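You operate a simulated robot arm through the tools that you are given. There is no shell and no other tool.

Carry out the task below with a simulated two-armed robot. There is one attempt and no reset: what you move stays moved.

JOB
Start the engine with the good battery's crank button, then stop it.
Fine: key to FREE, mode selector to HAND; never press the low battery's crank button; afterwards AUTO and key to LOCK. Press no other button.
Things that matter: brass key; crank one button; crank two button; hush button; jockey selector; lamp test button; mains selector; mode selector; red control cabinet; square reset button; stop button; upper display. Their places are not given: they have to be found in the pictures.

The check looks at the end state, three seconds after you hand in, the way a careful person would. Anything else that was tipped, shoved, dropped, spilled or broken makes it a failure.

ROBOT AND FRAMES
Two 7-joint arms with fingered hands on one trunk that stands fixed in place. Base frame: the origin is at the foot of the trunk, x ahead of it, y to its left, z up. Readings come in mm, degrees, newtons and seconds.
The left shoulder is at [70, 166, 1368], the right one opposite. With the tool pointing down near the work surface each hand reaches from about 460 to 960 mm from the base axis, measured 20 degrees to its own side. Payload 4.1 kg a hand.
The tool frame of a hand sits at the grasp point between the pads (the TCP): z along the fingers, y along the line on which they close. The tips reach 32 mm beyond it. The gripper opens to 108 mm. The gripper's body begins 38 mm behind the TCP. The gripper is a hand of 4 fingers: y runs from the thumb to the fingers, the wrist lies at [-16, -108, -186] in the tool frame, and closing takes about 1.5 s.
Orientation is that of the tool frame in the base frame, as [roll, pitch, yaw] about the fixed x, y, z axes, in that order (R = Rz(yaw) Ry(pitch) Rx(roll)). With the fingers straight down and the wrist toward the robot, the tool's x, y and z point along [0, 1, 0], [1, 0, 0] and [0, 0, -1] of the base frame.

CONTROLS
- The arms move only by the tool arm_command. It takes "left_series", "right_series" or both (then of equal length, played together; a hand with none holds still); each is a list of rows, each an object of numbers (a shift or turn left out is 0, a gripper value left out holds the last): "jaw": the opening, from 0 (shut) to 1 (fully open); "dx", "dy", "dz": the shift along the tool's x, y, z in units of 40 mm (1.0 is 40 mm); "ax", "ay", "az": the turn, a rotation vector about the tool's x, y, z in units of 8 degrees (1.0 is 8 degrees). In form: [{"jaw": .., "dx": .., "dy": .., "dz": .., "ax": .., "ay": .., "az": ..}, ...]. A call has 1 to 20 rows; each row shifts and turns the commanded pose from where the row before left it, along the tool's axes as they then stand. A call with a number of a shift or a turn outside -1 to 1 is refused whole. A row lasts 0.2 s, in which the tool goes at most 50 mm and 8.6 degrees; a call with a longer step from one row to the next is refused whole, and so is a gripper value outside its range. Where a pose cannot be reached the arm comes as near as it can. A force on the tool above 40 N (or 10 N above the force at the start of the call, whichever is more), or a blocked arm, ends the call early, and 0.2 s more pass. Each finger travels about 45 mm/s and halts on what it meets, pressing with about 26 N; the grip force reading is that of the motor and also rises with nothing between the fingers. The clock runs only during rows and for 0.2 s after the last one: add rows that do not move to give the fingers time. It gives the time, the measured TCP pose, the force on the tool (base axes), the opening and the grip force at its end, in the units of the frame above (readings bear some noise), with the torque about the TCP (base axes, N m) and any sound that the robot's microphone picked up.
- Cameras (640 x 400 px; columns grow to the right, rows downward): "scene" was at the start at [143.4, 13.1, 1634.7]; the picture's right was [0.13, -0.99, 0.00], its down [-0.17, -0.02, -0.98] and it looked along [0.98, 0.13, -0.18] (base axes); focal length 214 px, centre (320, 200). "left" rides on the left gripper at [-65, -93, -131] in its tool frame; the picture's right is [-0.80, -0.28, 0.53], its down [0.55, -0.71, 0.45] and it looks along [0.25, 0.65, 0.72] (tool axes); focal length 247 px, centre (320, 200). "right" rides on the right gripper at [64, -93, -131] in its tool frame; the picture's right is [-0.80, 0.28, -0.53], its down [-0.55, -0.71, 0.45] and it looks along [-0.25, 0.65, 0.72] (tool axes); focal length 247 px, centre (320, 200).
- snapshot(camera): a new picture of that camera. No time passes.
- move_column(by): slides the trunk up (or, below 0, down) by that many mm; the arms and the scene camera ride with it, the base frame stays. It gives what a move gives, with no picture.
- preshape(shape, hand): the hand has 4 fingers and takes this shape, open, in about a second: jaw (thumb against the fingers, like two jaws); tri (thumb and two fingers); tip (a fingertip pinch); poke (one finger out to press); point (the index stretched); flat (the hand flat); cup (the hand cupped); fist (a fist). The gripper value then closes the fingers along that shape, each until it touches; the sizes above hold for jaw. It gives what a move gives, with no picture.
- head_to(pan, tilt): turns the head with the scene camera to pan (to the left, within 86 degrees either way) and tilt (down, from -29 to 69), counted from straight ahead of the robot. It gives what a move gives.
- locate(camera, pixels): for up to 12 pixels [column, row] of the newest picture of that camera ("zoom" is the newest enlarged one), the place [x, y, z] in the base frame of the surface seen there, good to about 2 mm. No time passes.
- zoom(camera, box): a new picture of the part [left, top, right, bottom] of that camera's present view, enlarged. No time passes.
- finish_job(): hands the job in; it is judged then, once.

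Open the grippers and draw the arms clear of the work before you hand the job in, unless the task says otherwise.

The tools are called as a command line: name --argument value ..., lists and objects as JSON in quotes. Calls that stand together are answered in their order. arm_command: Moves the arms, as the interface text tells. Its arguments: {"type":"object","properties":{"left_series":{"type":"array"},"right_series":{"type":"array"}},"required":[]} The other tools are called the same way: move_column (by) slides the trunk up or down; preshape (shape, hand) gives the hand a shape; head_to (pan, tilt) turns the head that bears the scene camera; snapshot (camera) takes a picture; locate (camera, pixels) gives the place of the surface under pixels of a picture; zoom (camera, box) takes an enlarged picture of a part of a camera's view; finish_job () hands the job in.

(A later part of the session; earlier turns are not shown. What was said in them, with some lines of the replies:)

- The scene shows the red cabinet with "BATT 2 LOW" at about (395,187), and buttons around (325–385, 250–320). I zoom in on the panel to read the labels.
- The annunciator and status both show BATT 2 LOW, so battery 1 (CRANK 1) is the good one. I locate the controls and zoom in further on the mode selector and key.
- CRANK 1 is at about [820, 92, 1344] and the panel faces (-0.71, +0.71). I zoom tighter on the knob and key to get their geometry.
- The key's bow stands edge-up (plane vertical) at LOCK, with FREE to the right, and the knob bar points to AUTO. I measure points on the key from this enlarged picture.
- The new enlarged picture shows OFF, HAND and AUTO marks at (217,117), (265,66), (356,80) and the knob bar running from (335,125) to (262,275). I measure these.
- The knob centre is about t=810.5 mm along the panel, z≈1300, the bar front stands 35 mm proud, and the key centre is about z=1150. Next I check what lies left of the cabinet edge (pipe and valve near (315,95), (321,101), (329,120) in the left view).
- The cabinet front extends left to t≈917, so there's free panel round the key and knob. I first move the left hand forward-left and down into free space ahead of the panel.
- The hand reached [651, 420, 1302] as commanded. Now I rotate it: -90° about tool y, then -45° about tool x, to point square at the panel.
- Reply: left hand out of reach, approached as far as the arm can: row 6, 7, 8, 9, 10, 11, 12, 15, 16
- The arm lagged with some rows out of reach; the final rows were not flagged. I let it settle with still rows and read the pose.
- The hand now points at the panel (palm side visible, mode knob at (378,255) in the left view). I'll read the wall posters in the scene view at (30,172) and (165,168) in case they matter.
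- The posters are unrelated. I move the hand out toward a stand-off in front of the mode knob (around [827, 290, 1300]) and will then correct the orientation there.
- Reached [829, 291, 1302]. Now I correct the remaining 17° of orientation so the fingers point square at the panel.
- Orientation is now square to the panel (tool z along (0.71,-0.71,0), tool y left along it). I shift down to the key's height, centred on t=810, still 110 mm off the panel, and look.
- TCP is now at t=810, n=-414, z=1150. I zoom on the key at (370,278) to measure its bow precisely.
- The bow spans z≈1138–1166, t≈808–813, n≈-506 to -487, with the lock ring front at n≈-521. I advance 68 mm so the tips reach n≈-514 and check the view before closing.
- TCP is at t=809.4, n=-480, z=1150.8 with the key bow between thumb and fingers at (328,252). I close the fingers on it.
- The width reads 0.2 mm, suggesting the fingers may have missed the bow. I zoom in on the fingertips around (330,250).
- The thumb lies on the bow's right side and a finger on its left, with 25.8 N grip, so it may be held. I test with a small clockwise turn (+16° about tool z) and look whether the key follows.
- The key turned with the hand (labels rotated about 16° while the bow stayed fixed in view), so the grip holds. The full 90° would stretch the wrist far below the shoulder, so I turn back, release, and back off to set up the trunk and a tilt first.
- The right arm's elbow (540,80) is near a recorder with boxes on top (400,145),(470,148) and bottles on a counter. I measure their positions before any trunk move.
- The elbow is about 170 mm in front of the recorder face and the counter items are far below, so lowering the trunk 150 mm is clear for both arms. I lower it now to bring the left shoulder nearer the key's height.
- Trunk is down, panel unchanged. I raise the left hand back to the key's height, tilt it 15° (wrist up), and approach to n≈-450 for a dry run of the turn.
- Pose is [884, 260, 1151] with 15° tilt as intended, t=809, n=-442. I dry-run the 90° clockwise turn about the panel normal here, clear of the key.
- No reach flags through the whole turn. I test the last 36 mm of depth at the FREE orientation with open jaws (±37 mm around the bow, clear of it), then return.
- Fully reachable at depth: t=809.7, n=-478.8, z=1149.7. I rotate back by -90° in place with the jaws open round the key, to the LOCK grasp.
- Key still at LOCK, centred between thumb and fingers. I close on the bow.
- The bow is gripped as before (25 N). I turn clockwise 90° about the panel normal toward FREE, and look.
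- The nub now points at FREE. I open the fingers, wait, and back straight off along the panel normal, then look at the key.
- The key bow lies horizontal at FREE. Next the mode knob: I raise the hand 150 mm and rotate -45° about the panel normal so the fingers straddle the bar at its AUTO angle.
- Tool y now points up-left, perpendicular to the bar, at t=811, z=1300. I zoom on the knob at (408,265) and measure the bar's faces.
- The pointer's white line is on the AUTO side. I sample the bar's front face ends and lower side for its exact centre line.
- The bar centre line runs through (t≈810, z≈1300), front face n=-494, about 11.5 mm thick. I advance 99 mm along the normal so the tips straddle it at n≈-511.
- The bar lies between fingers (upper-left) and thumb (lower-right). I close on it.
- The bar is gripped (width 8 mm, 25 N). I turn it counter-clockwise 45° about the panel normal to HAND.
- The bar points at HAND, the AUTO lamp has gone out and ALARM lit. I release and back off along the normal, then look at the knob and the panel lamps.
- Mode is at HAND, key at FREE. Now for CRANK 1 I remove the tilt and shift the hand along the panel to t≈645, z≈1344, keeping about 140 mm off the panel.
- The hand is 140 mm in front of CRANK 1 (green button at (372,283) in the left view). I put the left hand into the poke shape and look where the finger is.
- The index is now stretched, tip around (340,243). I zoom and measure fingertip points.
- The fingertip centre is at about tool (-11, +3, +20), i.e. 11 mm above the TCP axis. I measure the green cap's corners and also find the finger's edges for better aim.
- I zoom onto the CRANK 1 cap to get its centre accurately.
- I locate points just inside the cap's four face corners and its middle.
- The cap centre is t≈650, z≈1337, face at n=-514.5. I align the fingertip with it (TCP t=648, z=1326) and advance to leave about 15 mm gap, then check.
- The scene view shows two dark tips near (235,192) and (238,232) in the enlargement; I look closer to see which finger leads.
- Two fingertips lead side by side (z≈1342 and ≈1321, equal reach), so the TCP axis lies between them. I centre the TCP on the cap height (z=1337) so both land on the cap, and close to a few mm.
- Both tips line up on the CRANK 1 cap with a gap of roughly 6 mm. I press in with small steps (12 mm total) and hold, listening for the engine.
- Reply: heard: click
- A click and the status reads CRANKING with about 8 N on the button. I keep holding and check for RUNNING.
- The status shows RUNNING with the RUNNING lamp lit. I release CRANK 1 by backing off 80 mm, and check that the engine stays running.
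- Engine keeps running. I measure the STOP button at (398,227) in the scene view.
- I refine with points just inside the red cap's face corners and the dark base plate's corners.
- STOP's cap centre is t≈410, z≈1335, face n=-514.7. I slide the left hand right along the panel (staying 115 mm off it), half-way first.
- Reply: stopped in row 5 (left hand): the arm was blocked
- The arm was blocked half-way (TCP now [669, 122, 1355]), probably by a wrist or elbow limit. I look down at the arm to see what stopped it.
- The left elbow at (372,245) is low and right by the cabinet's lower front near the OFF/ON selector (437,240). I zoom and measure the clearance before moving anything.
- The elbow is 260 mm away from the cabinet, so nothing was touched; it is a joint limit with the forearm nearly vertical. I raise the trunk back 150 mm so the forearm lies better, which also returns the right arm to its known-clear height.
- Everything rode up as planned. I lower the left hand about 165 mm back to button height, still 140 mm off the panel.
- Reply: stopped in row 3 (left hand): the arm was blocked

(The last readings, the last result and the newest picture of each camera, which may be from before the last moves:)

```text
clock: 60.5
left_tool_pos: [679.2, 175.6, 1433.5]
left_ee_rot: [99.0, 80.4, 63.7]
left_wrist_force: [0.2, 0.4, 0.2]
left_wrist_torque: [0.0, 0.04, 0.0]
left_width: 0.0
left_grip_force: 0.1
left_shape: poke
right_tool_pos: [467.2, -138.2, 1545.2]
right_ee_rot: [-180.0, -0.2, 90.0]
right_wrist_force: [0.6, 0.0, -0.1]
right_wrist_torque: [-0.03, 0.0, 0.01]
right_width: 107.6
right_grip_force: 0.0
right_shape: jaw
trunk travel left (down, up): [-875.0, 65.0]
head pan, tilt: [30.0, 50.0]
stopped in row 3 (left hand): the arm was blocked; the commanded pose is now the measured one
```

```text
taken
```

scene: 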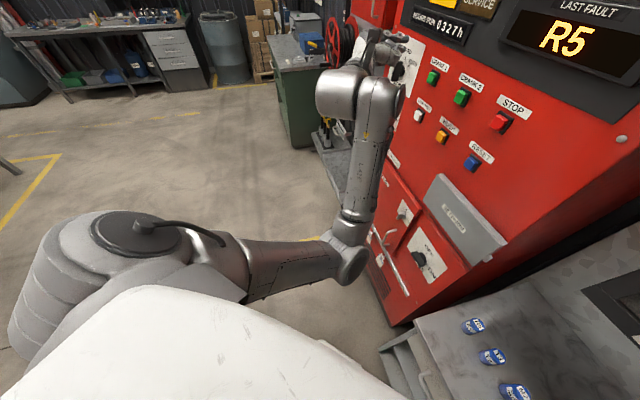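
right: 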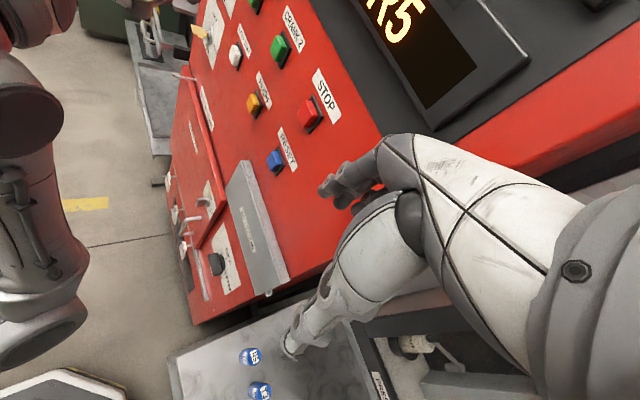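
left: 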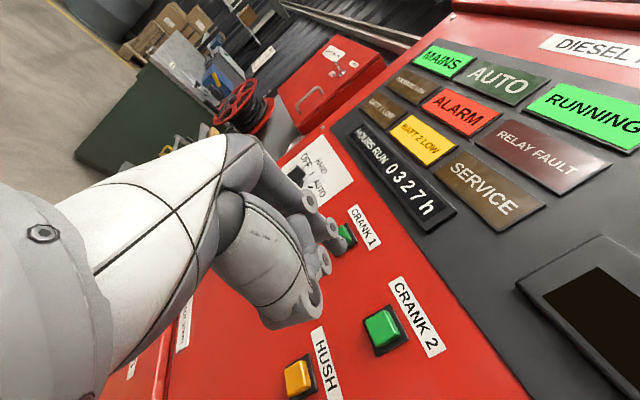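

The block occurs when the left wrist comes within about 415 mm of the shoulder, so for STOP the shoulder must be well below the hand. I lower the trunk in steps, raising the right hand as I go to keep it out of the left hand's way.

move_column --by -140

arm_command --left_series '[{}, {}, {}, {}]' --right_series '[{"dz": -0.8}, {"dz": -0.8}, {"dz": -0.9}, {}]'

head_to --pan -20 --tilt 15

snapshot --camera "scene"

```text
clock: 62.1
left_tool_pos: [680.2, 174.1, 1292.7]
left_ee_rot: [99.6, 80.4, 64.2]
left_wrist_force: [0.1, -0.2, 0.0]
left_wrist_torque: [0.03, 0.01, -0.02]
left_width: 0.2
left_grip_force: 0.0
left_shape: poke
right_tool_pos: [465.9, -137.7, 1403.7]
right_ee_rot: [-179.9, -0.1, 90.1]
right_wrist_force: [-0.8, -0.7, -0.8]
right_wrist_torque: [-0.02, 0.01, 0.02]
right_width: 107.3
right_grip_force: 0.1
right_shape: jaw
trunk travel left (down, up): [-735.0, 205.0]
head pan, tilt: [30.0, 50.0]
```

```text
clock: 63.1
left_tool_pos: [679.7, 175.0, 1291.7]
left_ee_rot: [99.4, 80.4, 64.0]
left_wrist_force: [0.2, -0.3, 0.4]
left_wrist_torque: [0.01, -0.01, 0.0]
left_width: 0.3
left_grip_force: 0.0
left_shape: poke
right_tool_pos: [468.4, -138.5, 1505.2]
right_ee_rot: [-180.0, -0.2, 90.1]
right_wrist_force: [0.1, 0.5, 0.5]
right_wrist_torque: [0.05, -0.01, 0.01]
right_width: 107.3
right_grip_force: 0.0
right_shape: jaw
trunk travel left (down, up): [-735.0, 205.0]
head pan, tilt: [30.0, 50.0]
```

```text
clock: 64.3
left_tool_pos: [679.0, 176.4, 1292.3]
left_ee_rot: [100.2, 80.4, 64.9]
left_wrist_force: [0.5, 0.2, 0.2]
left_wrist_torque: [-0.01, -0.02, -0.02]
left_width: 0.1
left_grip_force: 0.0
left_shape: poke
right_tool_pos: [467.9, -137.1, 1505.4]
right_ee_rot: [180.0, 0.0, 89.9]
right_wrist_force: [0.1, 0.5, -0.1]
right_wrist_torque: [0.02, 0.0, -0.01]
right_width: 107.4
right_grip_force: 0.0
right_shape: jaw
trunk travel left (down, up): [-735.0, 205.0]
head pan, tilt: [-20.0, 15.0]
```

```text
taken
```

scene: 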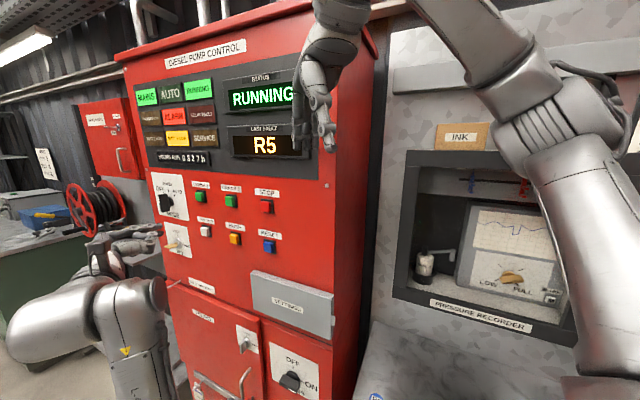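

The right hand is clear above; I check the right elbow at (530,95) and forearm against the recorder before lowering further.

locate --camera "scene" --pixels '[[530, 95], [560, 130], [600, 90], [470, 50], [460, 138], [430, 265], [600, 300], [560, 200], [620, 135], [590, 110], [360, 350], [330, 120]]'

```text
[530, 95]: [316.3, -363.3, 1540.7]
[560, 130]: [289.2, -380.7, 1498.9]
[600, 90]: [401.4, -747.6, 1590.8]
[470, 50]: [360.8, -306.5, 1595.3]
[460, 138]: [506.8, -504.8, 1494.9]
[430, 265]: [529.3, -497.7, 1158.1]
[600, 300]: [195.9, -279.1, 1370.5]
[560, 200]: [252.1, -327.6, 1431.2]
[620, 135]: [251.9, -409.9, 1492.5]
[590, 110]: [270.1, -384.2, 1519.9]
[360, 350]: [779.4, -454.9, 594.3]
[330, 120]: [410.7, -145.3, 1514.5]
```

The elbow keeps about 200 mm clearance from the recorder. I lower the trunk another 140 mm and raise the right hand 100 mm again.

move_column --by -140

arm_command --left_series '[{"dx": -0.8}, {"dx": -0.8}, {"dx": -0.8}, {"dx": -0.8}, {"dx": -0.8}, {}]' --right_series '[{"dz": -0.7}, {"dz": -0.7}, {"dz": -0.6}, {"dz": -0.5}, {}, {}]'

snapshot --camera "scene"

```text
clock: 66.0
left_tool_pos: [679.0, 174.6, 1154.0]
left_ee_rot: [99.2, 80.4, 63.8]
left_wrist_force: [-0.3, 0.6, 0.0]
left_wrist_torque: [-0.01, -0.01, -0.03]
left_width: 0.2
left_grip_force: 0.0
left_shape: poke
right_tool_pos: [467.3, -137.0, 1365.5]
right_ee_rot: [-180.0, -0.1, 90.0]
right_wrist_force: [-0.2, 0.4, 0.3]
right_wrist_torque: [-0.02, -0.01, -0.02]
right_width: 107.9
right_grip_force: 0.1
right_shape: jaw
trunk travel left (down, up): [-595.0, 345.0]
head pan, tilt: [-20.0, 15.0]
```

```text
clock: 67.4
left_tool_pos: [668.3, 150.7, 1310.9]
left_ee_rot: [99.8, 80.4, 64.4]
left_wrist_force: [-0.3, -0.4, 0.4]
left_wrist_torque: [0.0, 0.0, 0.02]
left_width: 0.0
left_grip_force: 0.1
left_shape: poke
right_tool_pos: [466.7, -138.0, 1464.6]
right_ee_rot: [180.0, -0.2, 89.9]
right_wrist_force: [-0.3, 0.4, -0.4]
right_wrist_torque: [-0.03, 0.03, -0.02]
right_width: 107.6
right_grip_force: 0.1
right_shape: jaw
trunk travel left (down, up): [-595.0, 345.0]
head pan, tilt: [-20.0, 15.0]
```

```text
taken
```

scene: 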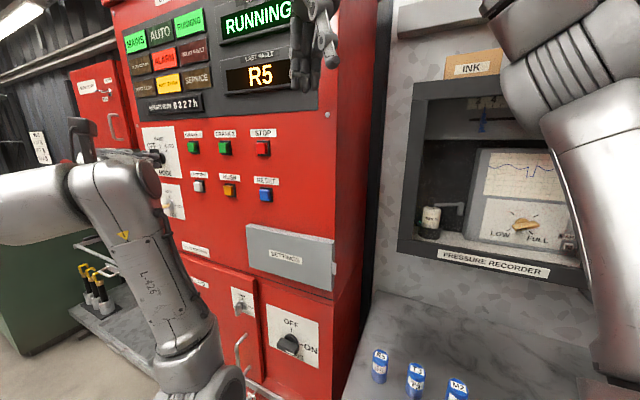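

Left hand is at [668, 151, 1311]. I square the hand to the panel again, advance to n≈-425 and slide right to t≈470 at button height, keeping 55 mm off the button faces.

arm_command --left_series '[{"ax": 0.598, "ay": -0.151, "az": -0.581}, {"ax": 0.598, "ay": -0.151, "az": -0.581}, {"dz": 0.74}, {"dz": 0.74}, {"dy": -0.91, "dx": -0.2}, {"dy": -0.91, "dx": -0.2}, {"dy": -0.91, "dx": -0.2}, {}]'

snapshot --camera "scene"

snapshot --camera "left"

```text
clock: 69.2
left_tool_pos: [632.8, 44.2, 1341.0]
left_ee_rot: [46.6, 89.0, 2.9]
left_wrist_force: [-0.1, 0.1, 0.3]
left_wrist_torque: [0.03, -0.02, 0.02]
left_width: 0.0
left_grip_force: 0.1
left_shape: poke
right_tool_pos: [468.2, -137.7, 1463.0]
right_ee_rot: [180.0, 0.0, 90.1]
right_wrist_force: [0.5, 0.3, 0.2]
right_wrist_torque: [0.0, 0.01, -0.03]
right_width: 107.6
right_grip_force: 0.0
right_shape: jaw
trunk travel left (down, up): [-595.0, 345.0]
head pan, tilt: [-20.0, 15.0]
```

```text
taken
```

scene: 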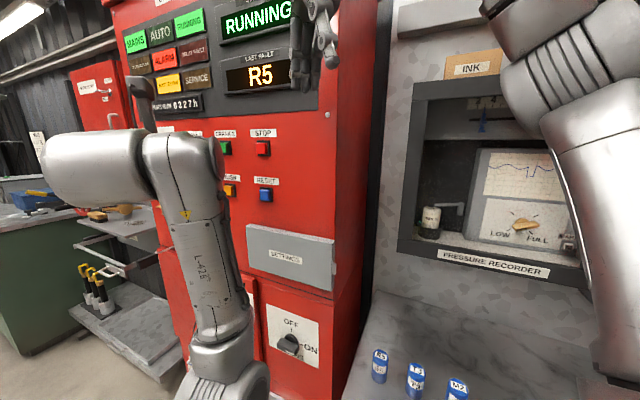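

```text
taken
```

left: 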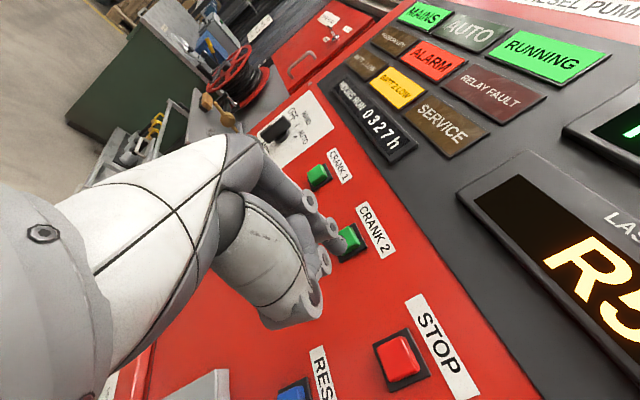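

TCP is at t=479, n=-416, z=1341 with no reach problems; STOP is visible at (400,358). I go on to t≈408, n≈-445, z≈1335.

arm_command --left_series '[{"dy": -0.585, "dz": 0.24, "dx": 0.05}, {"dy": -0.585, "dz": 0.24, "dx": 0.05}, {"dy": -0.585, "dz": 0.24, "dx": 0.05}, {}]'

snapshot --camera "left"

snapshot --camera "right"

```text
clock: 70.2
left_tool_pos: [605.8, -24.2, 1337.2]
left_ee_rot: [45.1, 88.9, 1.7]
left_wrist_force: [-0.1, -0.8, -0.6]
left_wrist_torque: [0.01, -0.02, -0.03]
left_width: 0.0
left_grip_force: 0.1
left_shape: poke
right_tool_pos: [466.2, -137.3, 1464.1]
right_ee_rot: [-179.9, 0.0, 90.0]
right_wrist_force: [0.1, 0.3, 0.2]
right_wrist_torque: [0.0, 0.01, -0.03]
right_width: 107.5
right_grip_force: 0.1
right_shape: jaw
trunk travel left (down, up): [-595.0, 345.0]
head pan, tilt: [-20.0, 15.0]
```

```text
taken
```

left: 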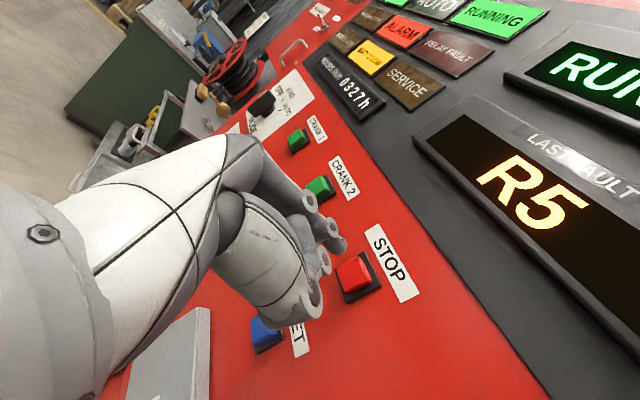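

```text
taken
```

right: 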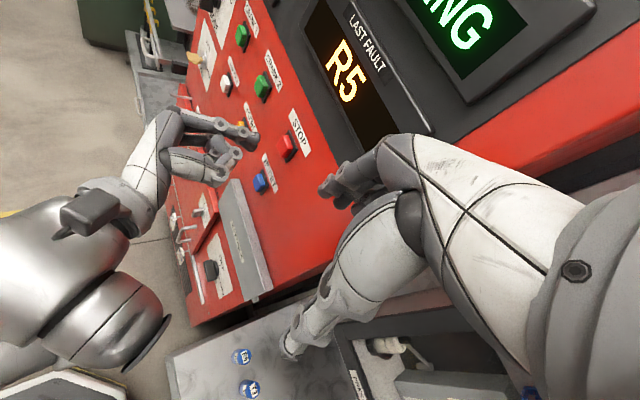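

TCP at t=411, n=-445, z=1337; both arms well apart. I measure the STOP cap at (355,273) from this nearer view.

zoom --camera "left" --box '[320, 235, 400, 315]'

locate --camera "left" --pixels '[[341, 270], [357, 260], [368, 279], [349, 289], [354, 274], [345, 246], [336, 248]]'

```text
5.00 times, centred on (360, 275) of left
```

zoom: 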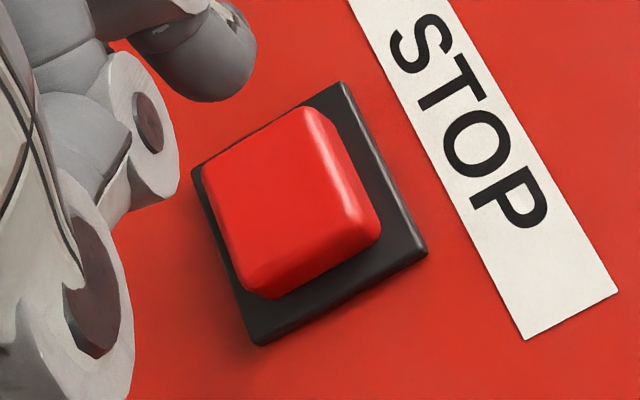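

```text
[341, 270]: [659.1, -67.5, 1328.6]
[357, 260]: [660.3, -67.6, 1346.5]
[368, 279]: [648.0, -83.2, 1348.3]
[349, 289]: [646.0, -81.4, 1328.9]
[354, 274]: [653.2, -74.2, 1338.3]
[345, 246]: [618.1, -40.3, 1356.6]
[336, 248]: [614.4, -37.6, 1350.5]
```

STOP's cap centre is t≈409, z≈1338, so I shift 3 mm right, advance to about 6 mm off, and check alignment.

arm_command --left_series '[{"dy": -0.075, "dz": 0.3}, {"dz": 0.5}, {}]'

zoom --camera "left" --box '[280, 190, 400, 290]'

zoom --camera "right" --box '[190, 90, 330, 210]'

```text
clock: 71.0
left_tool_pos: [626.8, -50.0, 1336.9]
left_ee_rot: [63.2, 88.8, 19.7]
left_wrist_force: [0.2, -0.5, -0.4]
left_wrist_torque: [-0.02, -0.02, 0.0]
left_width: 0.0
left_grip_force: 0.1
left_shape: poke
right_tool_pos: [466.3, -137.3, 1464.0]
right_ee_rot: [179.8, 0.0, 90.0]
right_wrist_force: [0.0, -0.3, 0.4]
right_wrist_torque: [0.0, 0.02, -0.01]
right_width: 107.9
right_grip_force: 0.0
right_shape: jaw
trunk travel left (down, up): [-595.0, 345.0]
head pan, tilt: [-20.0, 15.0]
```

```text
4.00 times, centred on (340, 240) of left
```

zoom: 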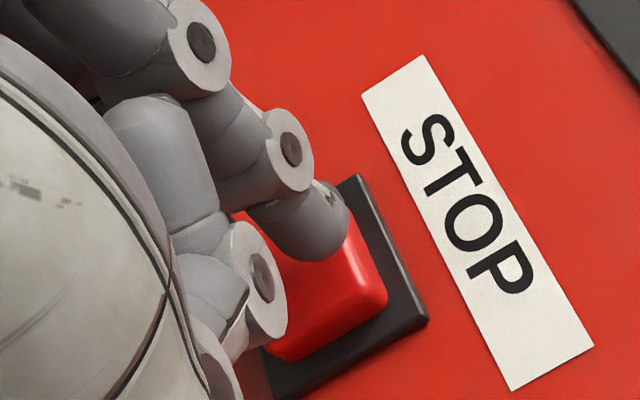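

```text
3.33 times, centred on (260, 150) of right
```

zoom: 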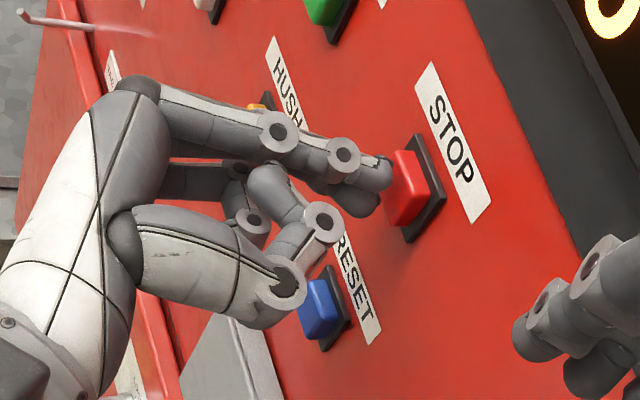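

Alignment matches the CRANK 1 press, with fingertips in front of the STOP cap. I press in with 2.4 mm steps and hold.

arm_command --left_series '[{"dz": 0.06}, {"dz": 0.06}, {"dz": 0.06}, {"dz": 0.06}, {"dz": 0.06}, {}, {}, {}]'

snapshot --camera "scene"

```text
clock: 72.8
left_tool_pos: [638.1, -55.6, 1331.7]
left_ee_rot: [80.4, 89.0, 37.2]
left_wrist_force: [-6.3, 3.2, 1.1]
left_wrist_torque: [0.01, 0.0, -0.1]
left_width: 0.2
left_grip_force: 0.1
left_shape: poke
right_tool_pos: [466.1, -136.8, 1465.0]
right_ee_rot: [180.0, 0.1, 89.8]
right_wrist_force: [-0.2, -0.4, 0.0]
right_wrist_torque: [0.02, -0.04, -0.01]
right_width: 107.6
right_grip_force: 0.0
right_shape: jaw
trunk travel left (down, up): [-595.0, 345.0]
head pan, tilt: [-20.0, 15.0]
heard: click
```

```text
taken
```

scene: 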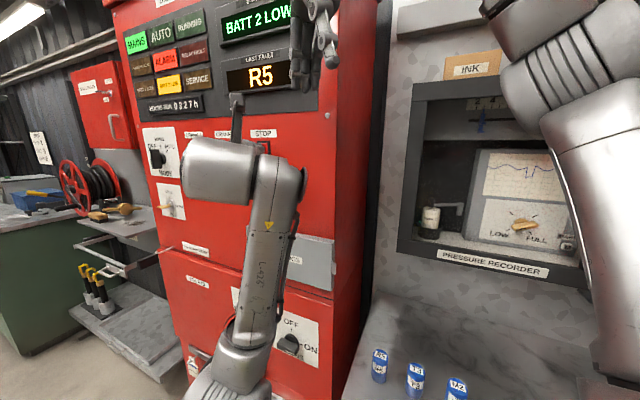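

A click, RUNNING lamp out and status back to BATT 2 LOW: the engine has stopped. I release STOP, back off, and slide left away from the buttons the way I came.

arm_command --left_series '[{"dz": -0.5}, {"dz": -0.5}, {"dy": 0.6, "dz": -0.25}, {"dy": 0.6, "dz": -0.25}, {"dy": 0.6, "dz": -0.25}, {"dy": 0.9}, {"dy": 0.9}, {"dy": 0.9}, {"dy": 0.9}, {"dy": 0.9}, {}]'

snapshot --camera "scene"

```text
clock: 75.2
left_tool_pos: [759.4, 154.3, 1331.7]
left_ee_rot: [35.7, 89.8, -9.4]
left_wrist_force: [-0.8, -0.1, -0.1]
left_wrist_torque: [0.02, -0.03, 0.04]
left_width: 0.2
left_grip_force: 0.1
left_shape: poke
right_tool_pos: [465.2, -137.2, 1464.7]
right_ee_rot: [180.0, -0.1, 90.0]
right_wrist_force: [-0.2, -0.8, 0.5]
right_wrist_torque: [0.01, 0.0, 0.0]
right_width: 107.5
right_grip_force: 0.1
right_shape: jaw
trunk travel left (down, up): [-595.0, 345.0]
head pan, tilt: [-20.0, 15.0]
```

```text
taken
```

scene: 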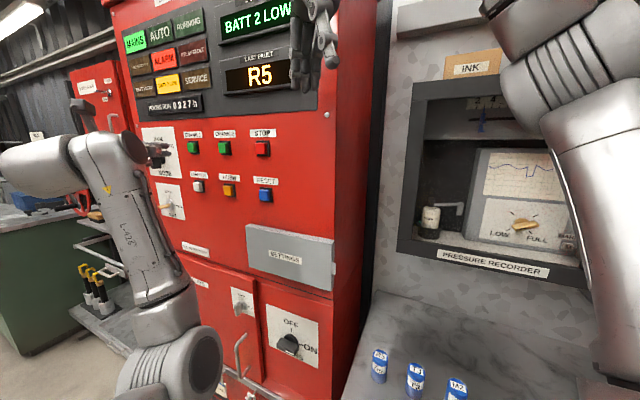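

Hand is at t=646, n=-428. I back it off a little more and raise the trunk 130 mm to the height where the knob and key poses were proven.

arm_command --left_series '[{"dz": -0.5}, {"dz": -0.5}, {}]' --right_series '[{"dz": 0.5}, {"dz": 0.5}, {"dz": 0.5}]'

move_column --by 130

preshape --hand "left" --shape "jaw"

head_to --pan 10 --tilt 10

snapshot --camera "scene"

```text
clock: 76.0
left_tool_pos: [733.5, 184.0, 1330.4]
left_ee_rot: [-11.9, 89.9, -56.9]
left_wrist_force: [1.0, -0.6, -1.1]
left_wrist_torque: [0.02, 0.0, -0.01]
left_width: 0.0
left_grip_force: 0.0
left_shape: poke
right_tool_pos: [468.2, -136.1, 1403.9]
right_ee_rot: [179.9, -0.2, 90.0]
right_wrist_force: [0.5, 0.4, -0.3]
right_wrist_torque: [-0.02, 0.02, 0.01]
right_width: 107.6
right_grip_force: 0.1
right_shape: jaw
trunk travel left (down, up): [-595.0, 345.0]
head pan, tilt: [-20.0, 15.0]
```

```text
clock: 77.6
left_tool_pos: [731.9, 183.8, 1460.6]
left_ee_rot: [-70.8, 90.0, -115.7]
left_wrist_force: [0.2, -0.5, 0.1]
left_wrist_torque: [-0.02, -0.01, 0.01]
left_width: 0.2
left_grip_force: 0.1
left_shape: poke
right_tool_pos: [468.7, -136.5, 1533.9]
right_ee_rot: [180.0, 0.0, 90.0]
right_wrist_force: [0.1, -0.4, -0.2]
right_wrist_torque: [0.0, -0.03, 0.02]
right_width: 107.7
right_grip_force: 0.0
right_shape: jaw
trunk travel left (down, up): [-725.0, 215.0]
head pan, tilt: [-20.0, 15.0]
```

```text
clock: 78.5
left_tool_pos: [732.7, 184.5, 1461.1]
left_ee_rot: [70.2, 89.8, 25.1]
left_wrist_force: [0.3, 0.9, -0.5]
left_wrist_torque: [-0.04, 0.01, 0.0]
left_width: 107.7
left_grip_force: 0.0
left_shape: jaw
right_tool_pos: [465.9, -137.0, 1535.0]
right_ee_rot: [-180.0, -0.1, 90.0]
right_wrist_force: [-0.3, -0.6, -0.6]
right_wrist_torque: [0.01, -0.02, -0.01]
right_width: 107.5
right_grip_force: 0.0
right_shape: jaw
trunk travel left (down, up): [-725.0, 215.0]
head pan, tilt: [-20.0, 15.0]
```

```text
clock: 79.4
left_tool_pos: [732.7, 185.2, 1461.0]
left_ee_rot: [99.1, 89.9, 54.1]
left_wrist_force: [-0.2, 0.1, -0.3]
left_wrist_torque: [0.04, 0.01, 0.02]
left_width: 107.7
left_grip_force: 0.1
left_shape: jaw
right_tool_pos: [466.8, -137.9, 1533.8]
right_ee_rot: [-180.0, -0.1, 90.0]
right_wrist_force: [1.0, 0.2, 0.3]
right_wrist_torque: [-0.01, 0.02, -0.02]
right_width: 107.6
right_grip_force: 0.1
right_shape: jaw
trunk travel left (down, up): [-725.0, 215.0]
head pan, tilt: [10.0, 10.0]
```

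```text
taken
```

scene: 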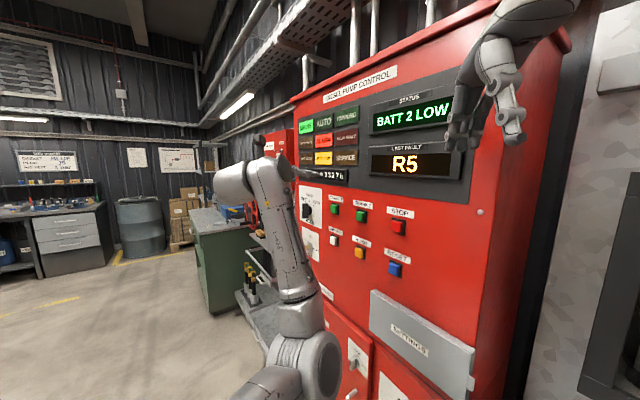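

Panel shows engine stopped. Now I bring the open hand back in front of the mode knob (t≈810, z≈1300) with the 15° tilt used before.

arm_command --left_series '[{"dx": 0.67, "dy": 0.673, "jaw": 0.7}, {"dx": 0.67, "dy": 0.673}, {"dx": 0.67, "dy": 0.673}, {"dx": 0.67, "dy": 0.673}, {"dx": 0.67, "dy": 0.673}, {"dx": 0.67, "dy": 0.673}, {"ay": 0.9375}, {"ay": 0.9375}, {}]'

snapshot --camera "left"

```text
clock: 81.4
left_tool_pos: [846.6, 299.4, 1298.4]
left_ee_rot: [179.5, 75.0, 134.6]
left_wrist_force: [0.8, -0.1, -1.2]
left_wrist_torque: [-0.01, -0.01, -0.06]
left_width: 75.8
left_grip_force: 0.0
left_shape: jaw
right_tool_pos: [467.3, -137.4, 1535.3]
right_ee_rot: [180.0, -0.1, 90.0]
right_wrist_force: [0.0, 0.6, 0.5]
right_wrist_torque: [0.0, -0.02, 0.03]
right_width: 107.8
right_grip_force: 0.1
right_shape: jaw
trunk travel left (down, up): [-725.0, 215.0]
head pan, tilt: [10.0, 10.0]
```

```text
taken
```

left: 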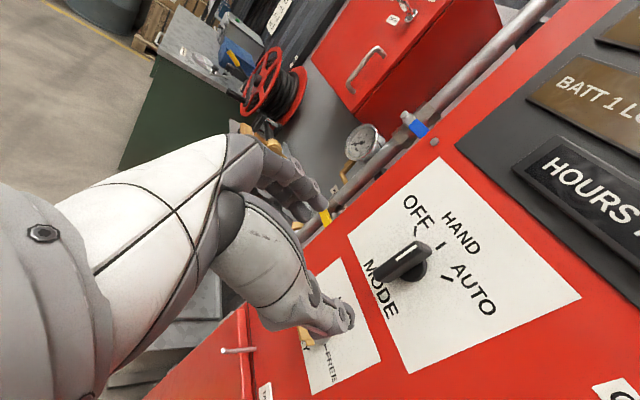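

TCP is t=810, n=-387, z=1298, knob at HAND. I advance 93 mm along the normal to straddle the bar and check.

arm_command --left_series '[{"dx": -0.23, "dz": 0.742}, {"dx": -0.2, "dz": 0.749}, {"dx": -0.2, "dz": 0.749}, {}]'

zoom --camera "left" --box '[240, 160, 440, 360]'

```text
clock: 82.4
left_tool_pos: [911.5, 231.8, 1299.5]
left_ee_rot: [179.5, 75.0, 134.5]
left_wrist_force: [-0.2, 0.3, -0.4]
left_wrist_torque: [-0.04, -0.01, 0.0]
left_width: 76.0
left_grip_force: 0.1
left_shape: jaw
right_tool_pos: [467.3, -137.1, 1535.2]
right_ee_rot: [180.0, -0.1, 90.0]
right_wrist_force: [-0.2, -0.6, 0.2]
right_wrist_torque: [0.01, 0.0, 0.0]
right_width: 107.5
right_grip_force: 0.2
right_shape: jaw
trunk travel left (down, up): [-725.0, 215.0]
head pan, tilt: [10.0, 10.0]
```

```text
2.00 times, centred on (340, 260) of left
```

zoom: 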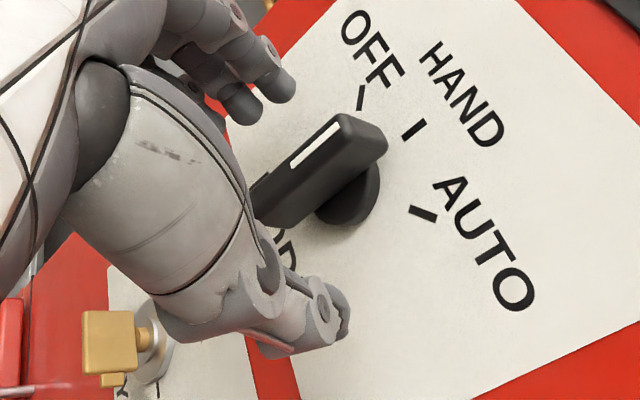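

The bar at HAND sits between fingers and thumb. I close, then turn clockwise 45° to AUTO.

arm_command --left_series '[{"jaw": 0.3}, {"jaw": 0.1}, {"jaw": 0}, {"jaw": 0}, {"jaw": 0}, {"jaw": 0}, {"jaw": 0}, {"ax": -0.2426, "az": 0.9055}, {"ax": -0.2426, "az": 0.9055}, {"ax": -0.2426, "az": 0.9055}, {"ax": -0.2426, "az": 0.9055}, {"ax": -0.2426, "az": 0.9055}, {"ax": -0.2426, "az": 0.9055}, {}]'

zoom --camera "left" --box '[240, 160, 440, 360]'

zoom --camera "scene" --box '[280, 60, 480, 225]'

```text
clock: 85.4
left_tool_pos: [912.4, 233.0, 1300.2]
left_ee_rot: [104.5, 43.1, 65.7]
left_wrist_force: [-3.1, -0.7, -6.7]
left_wrist_torque: [0.17, 0.09, -0.07]
left_width: 8.0
left_grip_force: 25.5
left_shape: jaw
right_tool_pos: [468.2, -136.6, 1534.2]
right_ee_rot: [-179.9, -0.1, 90.1]
right_wrist_force: [0.2, 0.0, -0.4]
right_wrist_torque: [-0.06, 0.01, 0.01]
right_width: 107.8
right_grip_force: 0.0
right_shape: jaw
trunk travel left (down, up): [-725.0, 215.0]
head pan, tilt: [10.0, 10.0]
```

```text
2.00 times, centred on (340, 260) of left
```

zoom: 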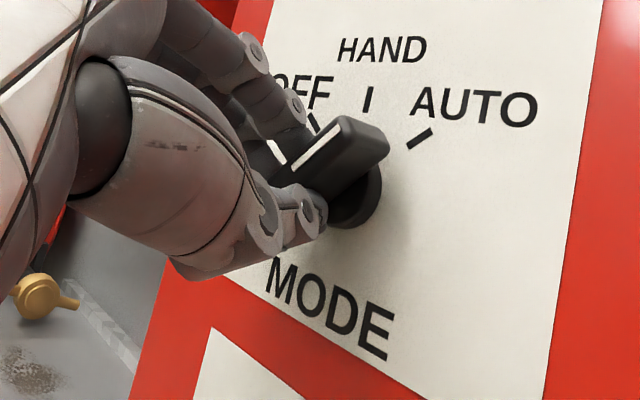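

```text
2.42 times, centred on (380, 142) of scene
```

zoom: 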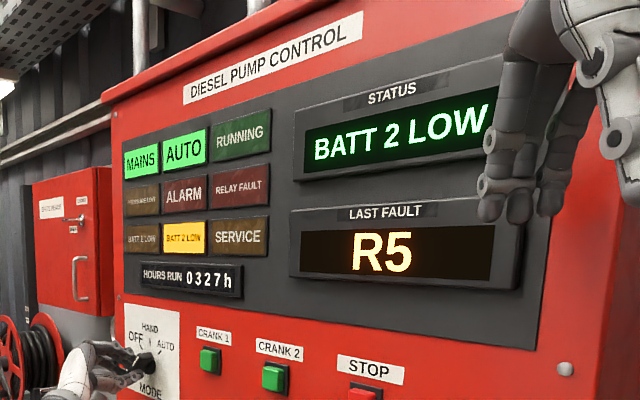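

AUTO is lit and ALARM is out. I release the knob and back straight off.

arm_command --left_series '[{"jaw": 0.4}, {"jaw": 0.7}, {"jaw": 0.7}, {"jaw": 0.7}, {"jaw": 0.7}, {"dx": 0.207, "dz": -0.773}, {"dx": 0.207, "dz": -0.773}, {"dx": 0.207, "dz": -0.773}, {}]'

snapshot --camera "left"

```text
clock: 87.4
left_tool_pos: [844.2, 300.9, 1301.2]
left_ee_rot: [104.5, 43.1, 65.7]
left_wrist_force: [0.6, -0.6, -0.7]
left_wrist_torque: [-0.01, 0.03, 0.05]
left_width: 75.0
left_grip_force: 0.1
left_shape: jaw
right_tool_pos: [468.8, -137.8, 1534.9]
right_ee_rot: [-180.0, 0.0, 90.0]
right_wrist_force: [-0.3, -0.4, 0.4]
right_wrist_torque: [0.03, 0.01, 0.01]
right_width: 107.9
right_grip_force: 0.1
right_shape: jaw
trunk travel left (down, up): [-725.0, 215.0]
head pan, tilt: [10.0, 10.0]
```

```text
taken
```

left: 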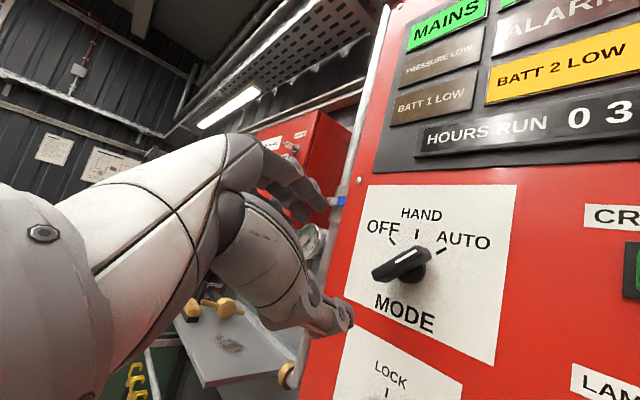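

Knob is at AUTO. I rotate the hand +45° to match the key's FREE bow and lower it 151 mm to the key's height.

arm_command --left_series '[{"ax": -0.2426, "az": 0.9055}, {"ax": -0.2426, "az": 0.9055}, {"ax": -0.2426, "az": 0.9055}, {"ax": -0.2426, "az": 0.9055}, {"ax": -0.2426, "az": 0.9055}, {"ax": -0.2426, "az": 0.9055}, {"dy": -0.945}, {"dy": -0.945}, {"dy": -0.945}, {"dy": -0.945}, {}]'

snapshot --camera "left"

```text
clock: 89.8
left_tool_pos: [844.1, 299.2, 1150.3]
left_ee_rot: [90.0, 0.0, 60.0]
left_wrist_force: [-0.5, -0.2, 0.1]
left_wrist_torque: [-0.01, -0.01, 0.01]
left_width: 75.5
left_grip_force: 0.0
left_shape: jaw
right_tool_pos: [465.8, -137.1, 1534.7]
right_ee_rot: [179.9, -0.1, 90.0]
right_wrist_force: [-0.2, -0.4, -0.7]
right_wrist_torque: [0.01, -0.04, 0.06]
right_width: 107.5
right_grip_force: 0.0
right_shape: jaw
trunk travel left (down, up): [-725.0, 215.0]
head pan, tilt: [10.0, 10.0]
```

```text
taken
```

left: 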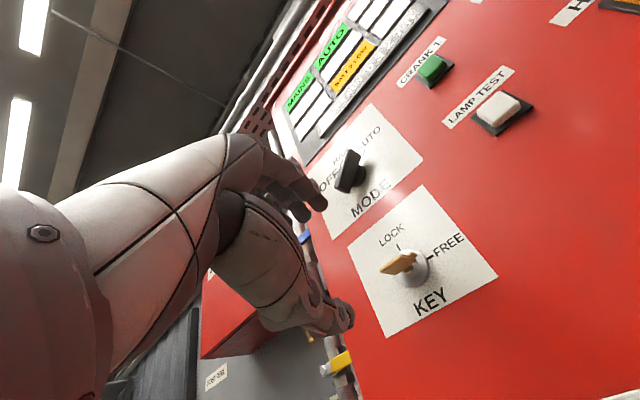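

TCP t=808, n=-385, z=1150, key bow horizontal at FREE (400,262). I advance 94 mm to straddle the bow (thumb below, fingers above).

arm_command --left_series '[{"dx": -0.19, "dz": 0.76}, {"dx": -0.19, "dz": 0.76}, {"dx": -0.19, "dz": 0.76}, {}]'

zoom --camera "left" --box '[260, 180, 420, 340]'

```text
clock: 90.8
left_tool_pos: [911.4, 235.1, 1149.3]
left_ee_rot: [89.9, 0.0, 60.2]
left_wrist_force: [-0.8, 0.1, 0.5]
left_wrist_torque: [0.01, -0.03, 0.03]
left_width: 75.5
left_grip_force: 0.1
left_shape: jaw
right_tool_pos: [468.2, -137.5, 1534.8]
right_ee_rot: [180.0, -0.2, 90.0]
right_wrist_force: [-0.3, -0.1, 0.3]
right_wrist_torque: [-0.01, -0.02, -0.02]
right_width: 107.5
right_grip_force: 0.1
right_shape: jaw
trunk travel left (down, up): [-725.0, 215.0]
head pan, tilt: [10.0, 10.0]
```

```text
2.50 times, centred on (340, 260) of left
```

zoom: 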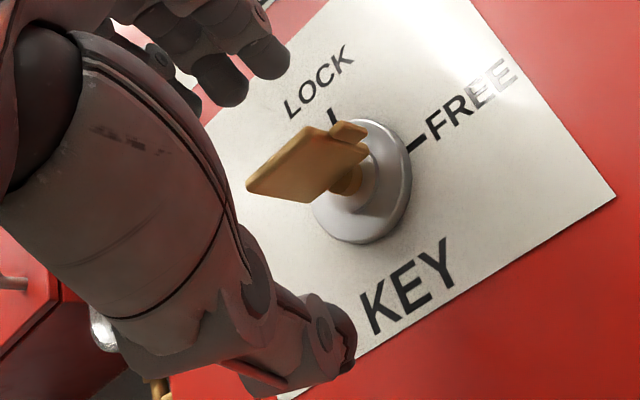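

The bow lies between thumb and fingers as planned. I close on it and check the grip.

arm_command --left_series '[{"jaw": 0.3}, {"jaw": 0.1}, {"jaw": 0}, {"jaw": 0}, {"jaw": 0}, {"jaw": 0}, {"jaw": 0}, {"jaw": 0}]'

zoom --camera "left" --box '[260, 180, 420, 340]'

```text
clock: 92.6
left_tool_pos: [911.6, 234.7, 1148.5]
left_ee_rot: [90.0, -0.1, 60.0]
left_wrist_force: [-0.3, 0.1, -1.5]
left_wrist_torque: [-0.01, 0.03, -0.03]
left_width: 0.0
left_grip_force: 25.8
left_shape: jaw
right_tool_pos: [468.6, -135.8, 1533.8]
right_ee_rot: [180.0, -0.1, 90.0]
right_wrist_force: [-0.3, 0.3, 0.6]
right_wrist_torque: [0.04, 0.01, -0.02]
right_width: 107.4
right_grip_force: 0.0
right_shape: jaw
trunk travel left (down, up): [-725.0, 215.0]
head pan, tilt: [10.0, 10.0]
```

```text
2.50 times, centred on (340, 260) of left
```

zoom: 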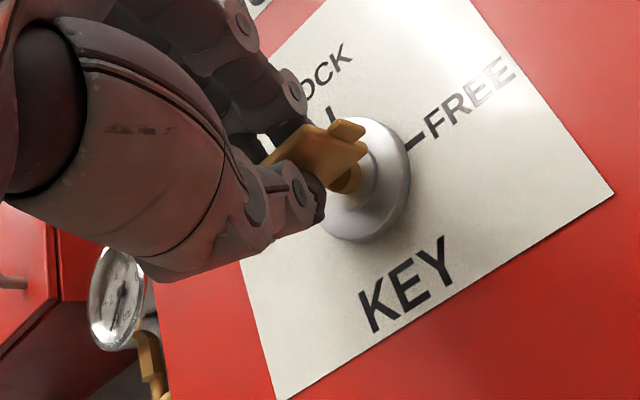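

The grip looks the same as before. I turn counter-clockwise 90° back to LOCK.

arm_command --left_series '[{"ax": 0.2426, "az": -0.9055}, {"ax": 0.2426, "az": -0.9055}, {"ax": 0.2426, "az": -0.9055}, {"ax": 0.2426, "az": -0.9055}, {"ax": 0.2426, "az": -0.9055}, {"ax": 0.2426, "az": -0.9055}, {"ax": 0.2426, "az": -0.9055}, {"ax": 0.2426, "az": -0.9055}, {"ax": 0.2426, "az": -0.9055}, {"ax": 0.2426, "az": -0.9055}, {"ax": 0.2426, "az": -0.9055}, {"ax": 0.2426, "az": -0.9055}, {}]'

zoom --camera "left" --box '[260, 180, 420, 340]'

```text
clock: 95.4
left_tool_pos: [912.1, 234.5, 1147.9]
left_ee_rot: [-179.4, 75.0, 135.6]
left_wrist_force: [-1.8, -4.7, -4.7]
left_wrist_torque: [0.09, 0.09, -0.09]
left_width: 0.2
left_grip_force: 26.2
left_shape: jaw
right_tool_pos: [467.8, -138.4, 1534.2]
right_ee_rot: [180.0, 0.0, 90.0]
right_wrist_force: [-0.5, -0.7, 0.1]
right_wrist_torque: [-0.02, -0.03, 0.03]
right_width: 107.2
right_grip_force: 0.0
right_shape: jaw
trunk travel left (down, up): [-725.0, 215.0]
head pan, tilt: [10.0, 10.0]
```

```text
2.50 times, centred on (340, 260) of left
```

zoom: 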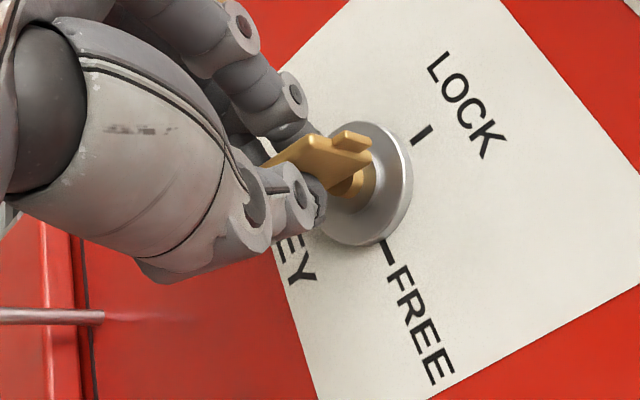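

The nub points close to the LOCK mark. I open, back off and check the key's exact angle.

arm_command --left_series '[{"jaw": 0.4}, {"jaw": 0.7}, {"jaw": 0.7}, {"jaw": 0.7}, {"jaw": 0.7}, {"dx": -0.207, "dz": -0.773}, {"dx": 0.207, "dz": -0.773}, {}]'

zoom --camera "left" --box '[320, 200, 440, 320]'

zoom --camera "scene" --box '[280, 180, 360, 260]'

```text
clock: 97.2
left_tool_pos: [868.3, 277.9, 1166.1]
left_ee_rot: [179.6, 75.0, 134.7]
left_wrist_force: [0.0, 0.3, -0.6]
left_wrist_torque: [0.01, 0.01, 0.01]
left_width: 75.5
left_grip_force: 0.1
left_shape: jaw
right_tool_pos: [468.5, -138.3, 1534.1]
right_ee_rot: [180.0, -0.1, 90.0]
right_wrist_force: [-0.4, -1.1, 0.2]
right_wrist_torque: [0.02, -0.02, 0.02]
right_width: 107.3
right_grip_force: 0.0
right_shape: jaw
trunk travel left (down, up): [-725.0, 215.0]
head pan, tilt: [10.0, 10.0]
```

```text
3.33 times, centred on (380, 260) of left
```

zoom: 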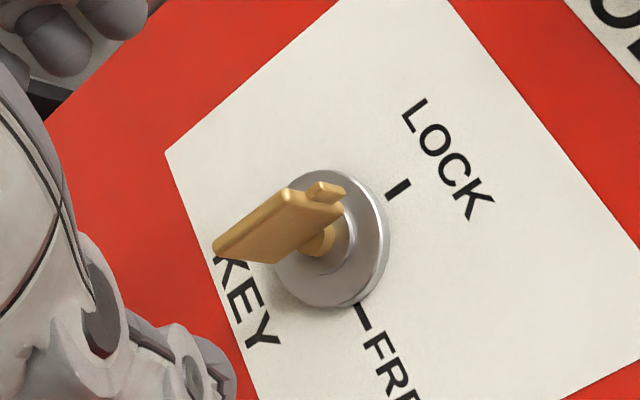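

```text
5.00 times, centred on (320, 220) of scene
```

zoom: 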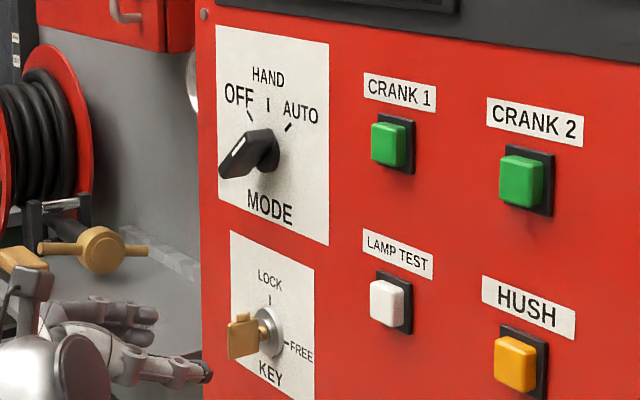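

Key looks back at LOCK. I zoom in and measure the bow's face to verify that its plane is vertical.

zoom --camera "left" --box '[350, 235, 410, 295]'

locate --camera "zoom" --pixels '[[250, 250], [150, 230], [290, 180], [220, 290], [130, 290], [200, 210], [270, 150], [300, 230]]'

```text
6.67 times, centred on (380, 265) of left
```

zoom: 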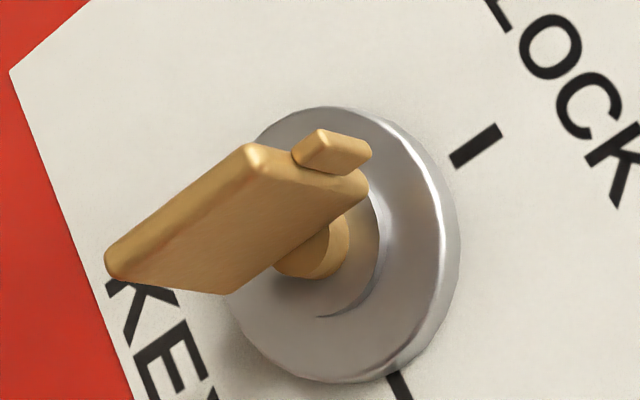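

```text
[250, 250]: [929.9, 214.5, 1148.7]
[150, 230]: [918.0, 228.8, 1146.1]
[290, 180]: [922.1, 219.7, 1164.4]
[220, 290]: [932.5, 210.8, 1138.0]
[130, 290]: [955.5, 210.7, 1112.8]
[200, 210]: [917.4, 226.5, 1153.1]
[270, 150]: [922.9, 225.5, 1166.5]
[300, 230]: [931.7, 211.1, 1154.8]
```

The bow plane reads within about 2–3° of vertical. To compare against the untouched LOCK picture I return (jaws open) to the identical straddling pose and look.

arm_command --left_series '[{"dx": 0.38, "dz": 0.1}, {"dx": -0.2, "dz": 0.74}, {"dx": -0.2, "dz": 0.74}, {}]'

zoom --camera "left" --box '[260, 180, 420, 340]'

```text
clock: 98.2
left_tool_pos: [911.0, 236.0, 1151.4]
left_ee_rot: [179.5, 75.1, 134.7]
left_wrist_force: [-0.6, 0.6, 0.0]
left_wrist_torque: [0.0, 0.02, 0.0]
left_width: 75.3
left_grip_force: 0.0
left_shape: jaw
right_tool_pos: [467.6, -136.6, 1534.9]
right_ee_rot: [179.8, -0.1, 89.9]
right_wrist_force: [-0.5, 0.7, 0.1]
right_wrist_torque: [-0.03, -0.04, 0.01]
right_width: 107.6
right_grip_force: 0.1
right_shape: jaw
trunk travel left (down, up): [-725.0, 215.0]
head pan, tilt: [10.0, 10.0]
```

```text
2.50 times, centred on (340, 260) of left
```

zoom: 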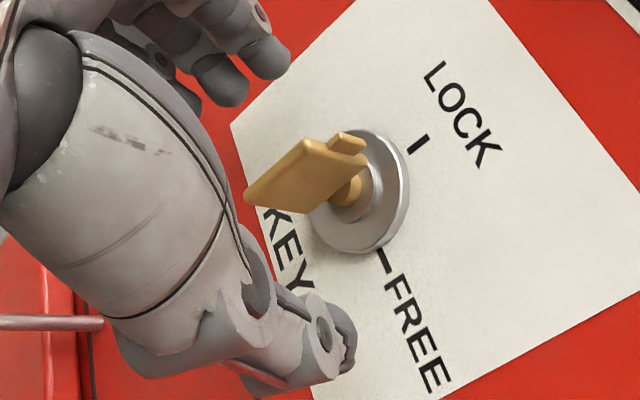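

The picture matches the untouched LOCK view (nub on the LOCK mark), so the key is back at LOCK. I withdraw straight back from the panel with jaws opening fully.

arm_command --left_series '[{"dx": 0.207, "dz": -0.773}, {"dx": 0.207, "dz": -0.773}, {"dx": 0.207, "dz": -0.773}, {"dx": 0.207, "dz": -0.773, "jaw": 1}, {"dx": 0.207, "dz": -0.773}, {"dx": 0.207, "dz": -0.773}, {}]'

snapshot --camera "left"

snapshot --camera "scene"

zoom --camera "scene" --box '[280, 60, 480, 290]'

```text
clock: 99.8
left_tool_pos: [775.4, 370.1, 1149.2]
left_ee_rot: [179.8, 75.1, 134.8]
left_wrist_force: [0.2, -0.8, -0.6]
left_wrist_torque: [-0.01, 0.01, 0.0]
left_width: 107.7
left_grip_force: 0.0
left_shape: jaw
right_tool_pos: [467.8, -137.3, 1534.3]
right_ee_rot: [-180.0, -0.1, 90.0]
right_wrist_force: [0.1, -0.3, -0.3]
right_wrist_torque: [0.0, -0.02, 0.02]
right_width: 107.6
right_grip_force: 0.0
right_shape: jaw
trunk travel left (down, up): [-725.0, 215.0]
head pan, tilt: [10.0, 10.0]
```

```text
taken
```

left: 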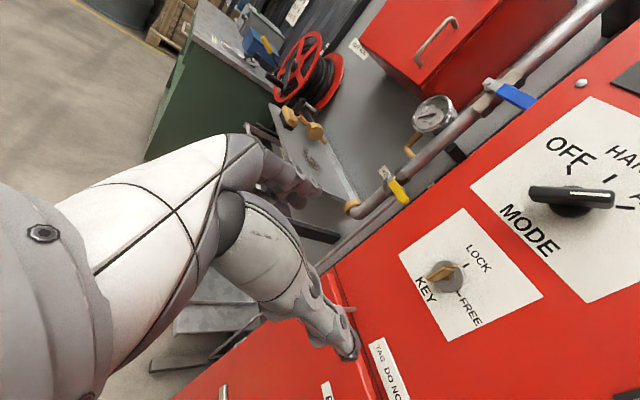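

```text
taken
```

scene: 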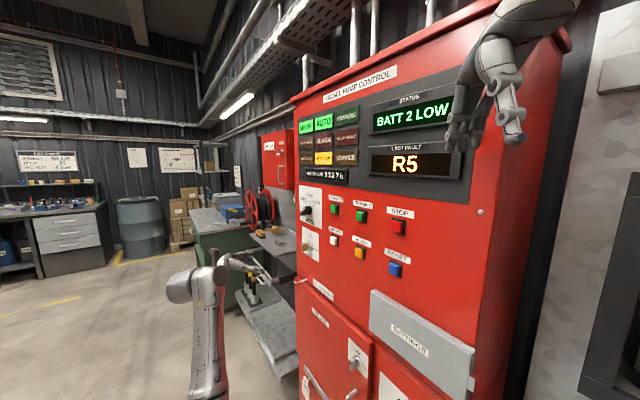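

```text
1.74 times, centred on (380, 175) of scene
```

zoom: 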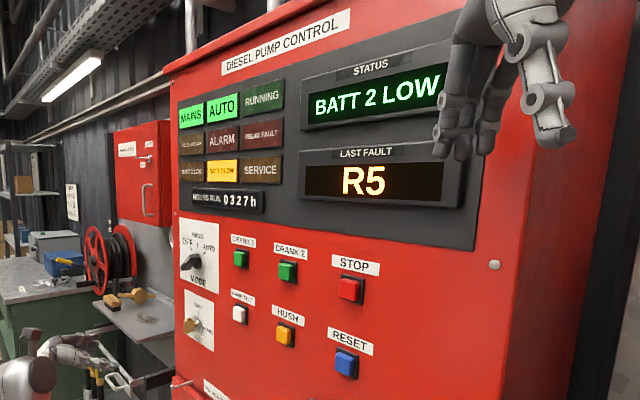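

AUTO is lit, RUNNING and ALARM are dark, and both hands are clear. One last close look at the key and knob before handing in.

zoom --camera "left" --box '[400, 130, 640, 340]'

zoom --camera "scene" --box '[290, 175, 350, 265]'

```text
1.90 times, centred on (520, 235) of left
```

zoom: 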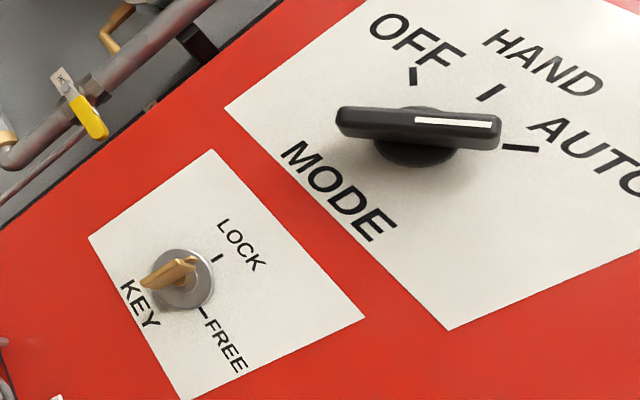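

```text
4.44 times, centred on (320, 220) of scene
```

zoom: 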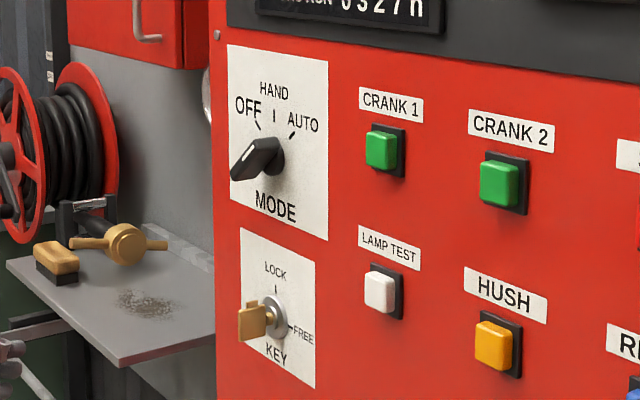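

The knob points at AUTO, the key is at LOCK, the engine is stopped, the grippers are open and both arms are clear of the panel. I hand the job in.

finish_job

```text
The job is handed in.
```

The engine was started with CRANK 1 and then stopped with STOP. The job is handed in, but I haven't seen the check's result.

- **Good battery:** the status display and the amber lamp both showed BATT 2 LOW, so battery 1 was the good one. I pressed no buttons other than CRANK 1 and STOP.
- **Start:** I turned the key to FREE and the mode selector to HAND. Then I held CRANK 1 until the display went from CRANKING to RUNNING, and the engine kept running after release.
- **Stop:** I pressed STOP once. The RUNNING lamp went out and the display returned to BATT 2 LOW.
- **End state:** the mode selector is at AUTO with its lamp lit, and the ALARM lamp that came on in HAND is out. The key is at LOCK, within about 3° of upright.
- **Arms:** while moving to STOP the left arm was blocked twice by its own reach limit, well clear of the cabinet. I moved the trunk and carried on. Both grippers are open and the arms are clear of the panel. I saw nothing bumped or moved.
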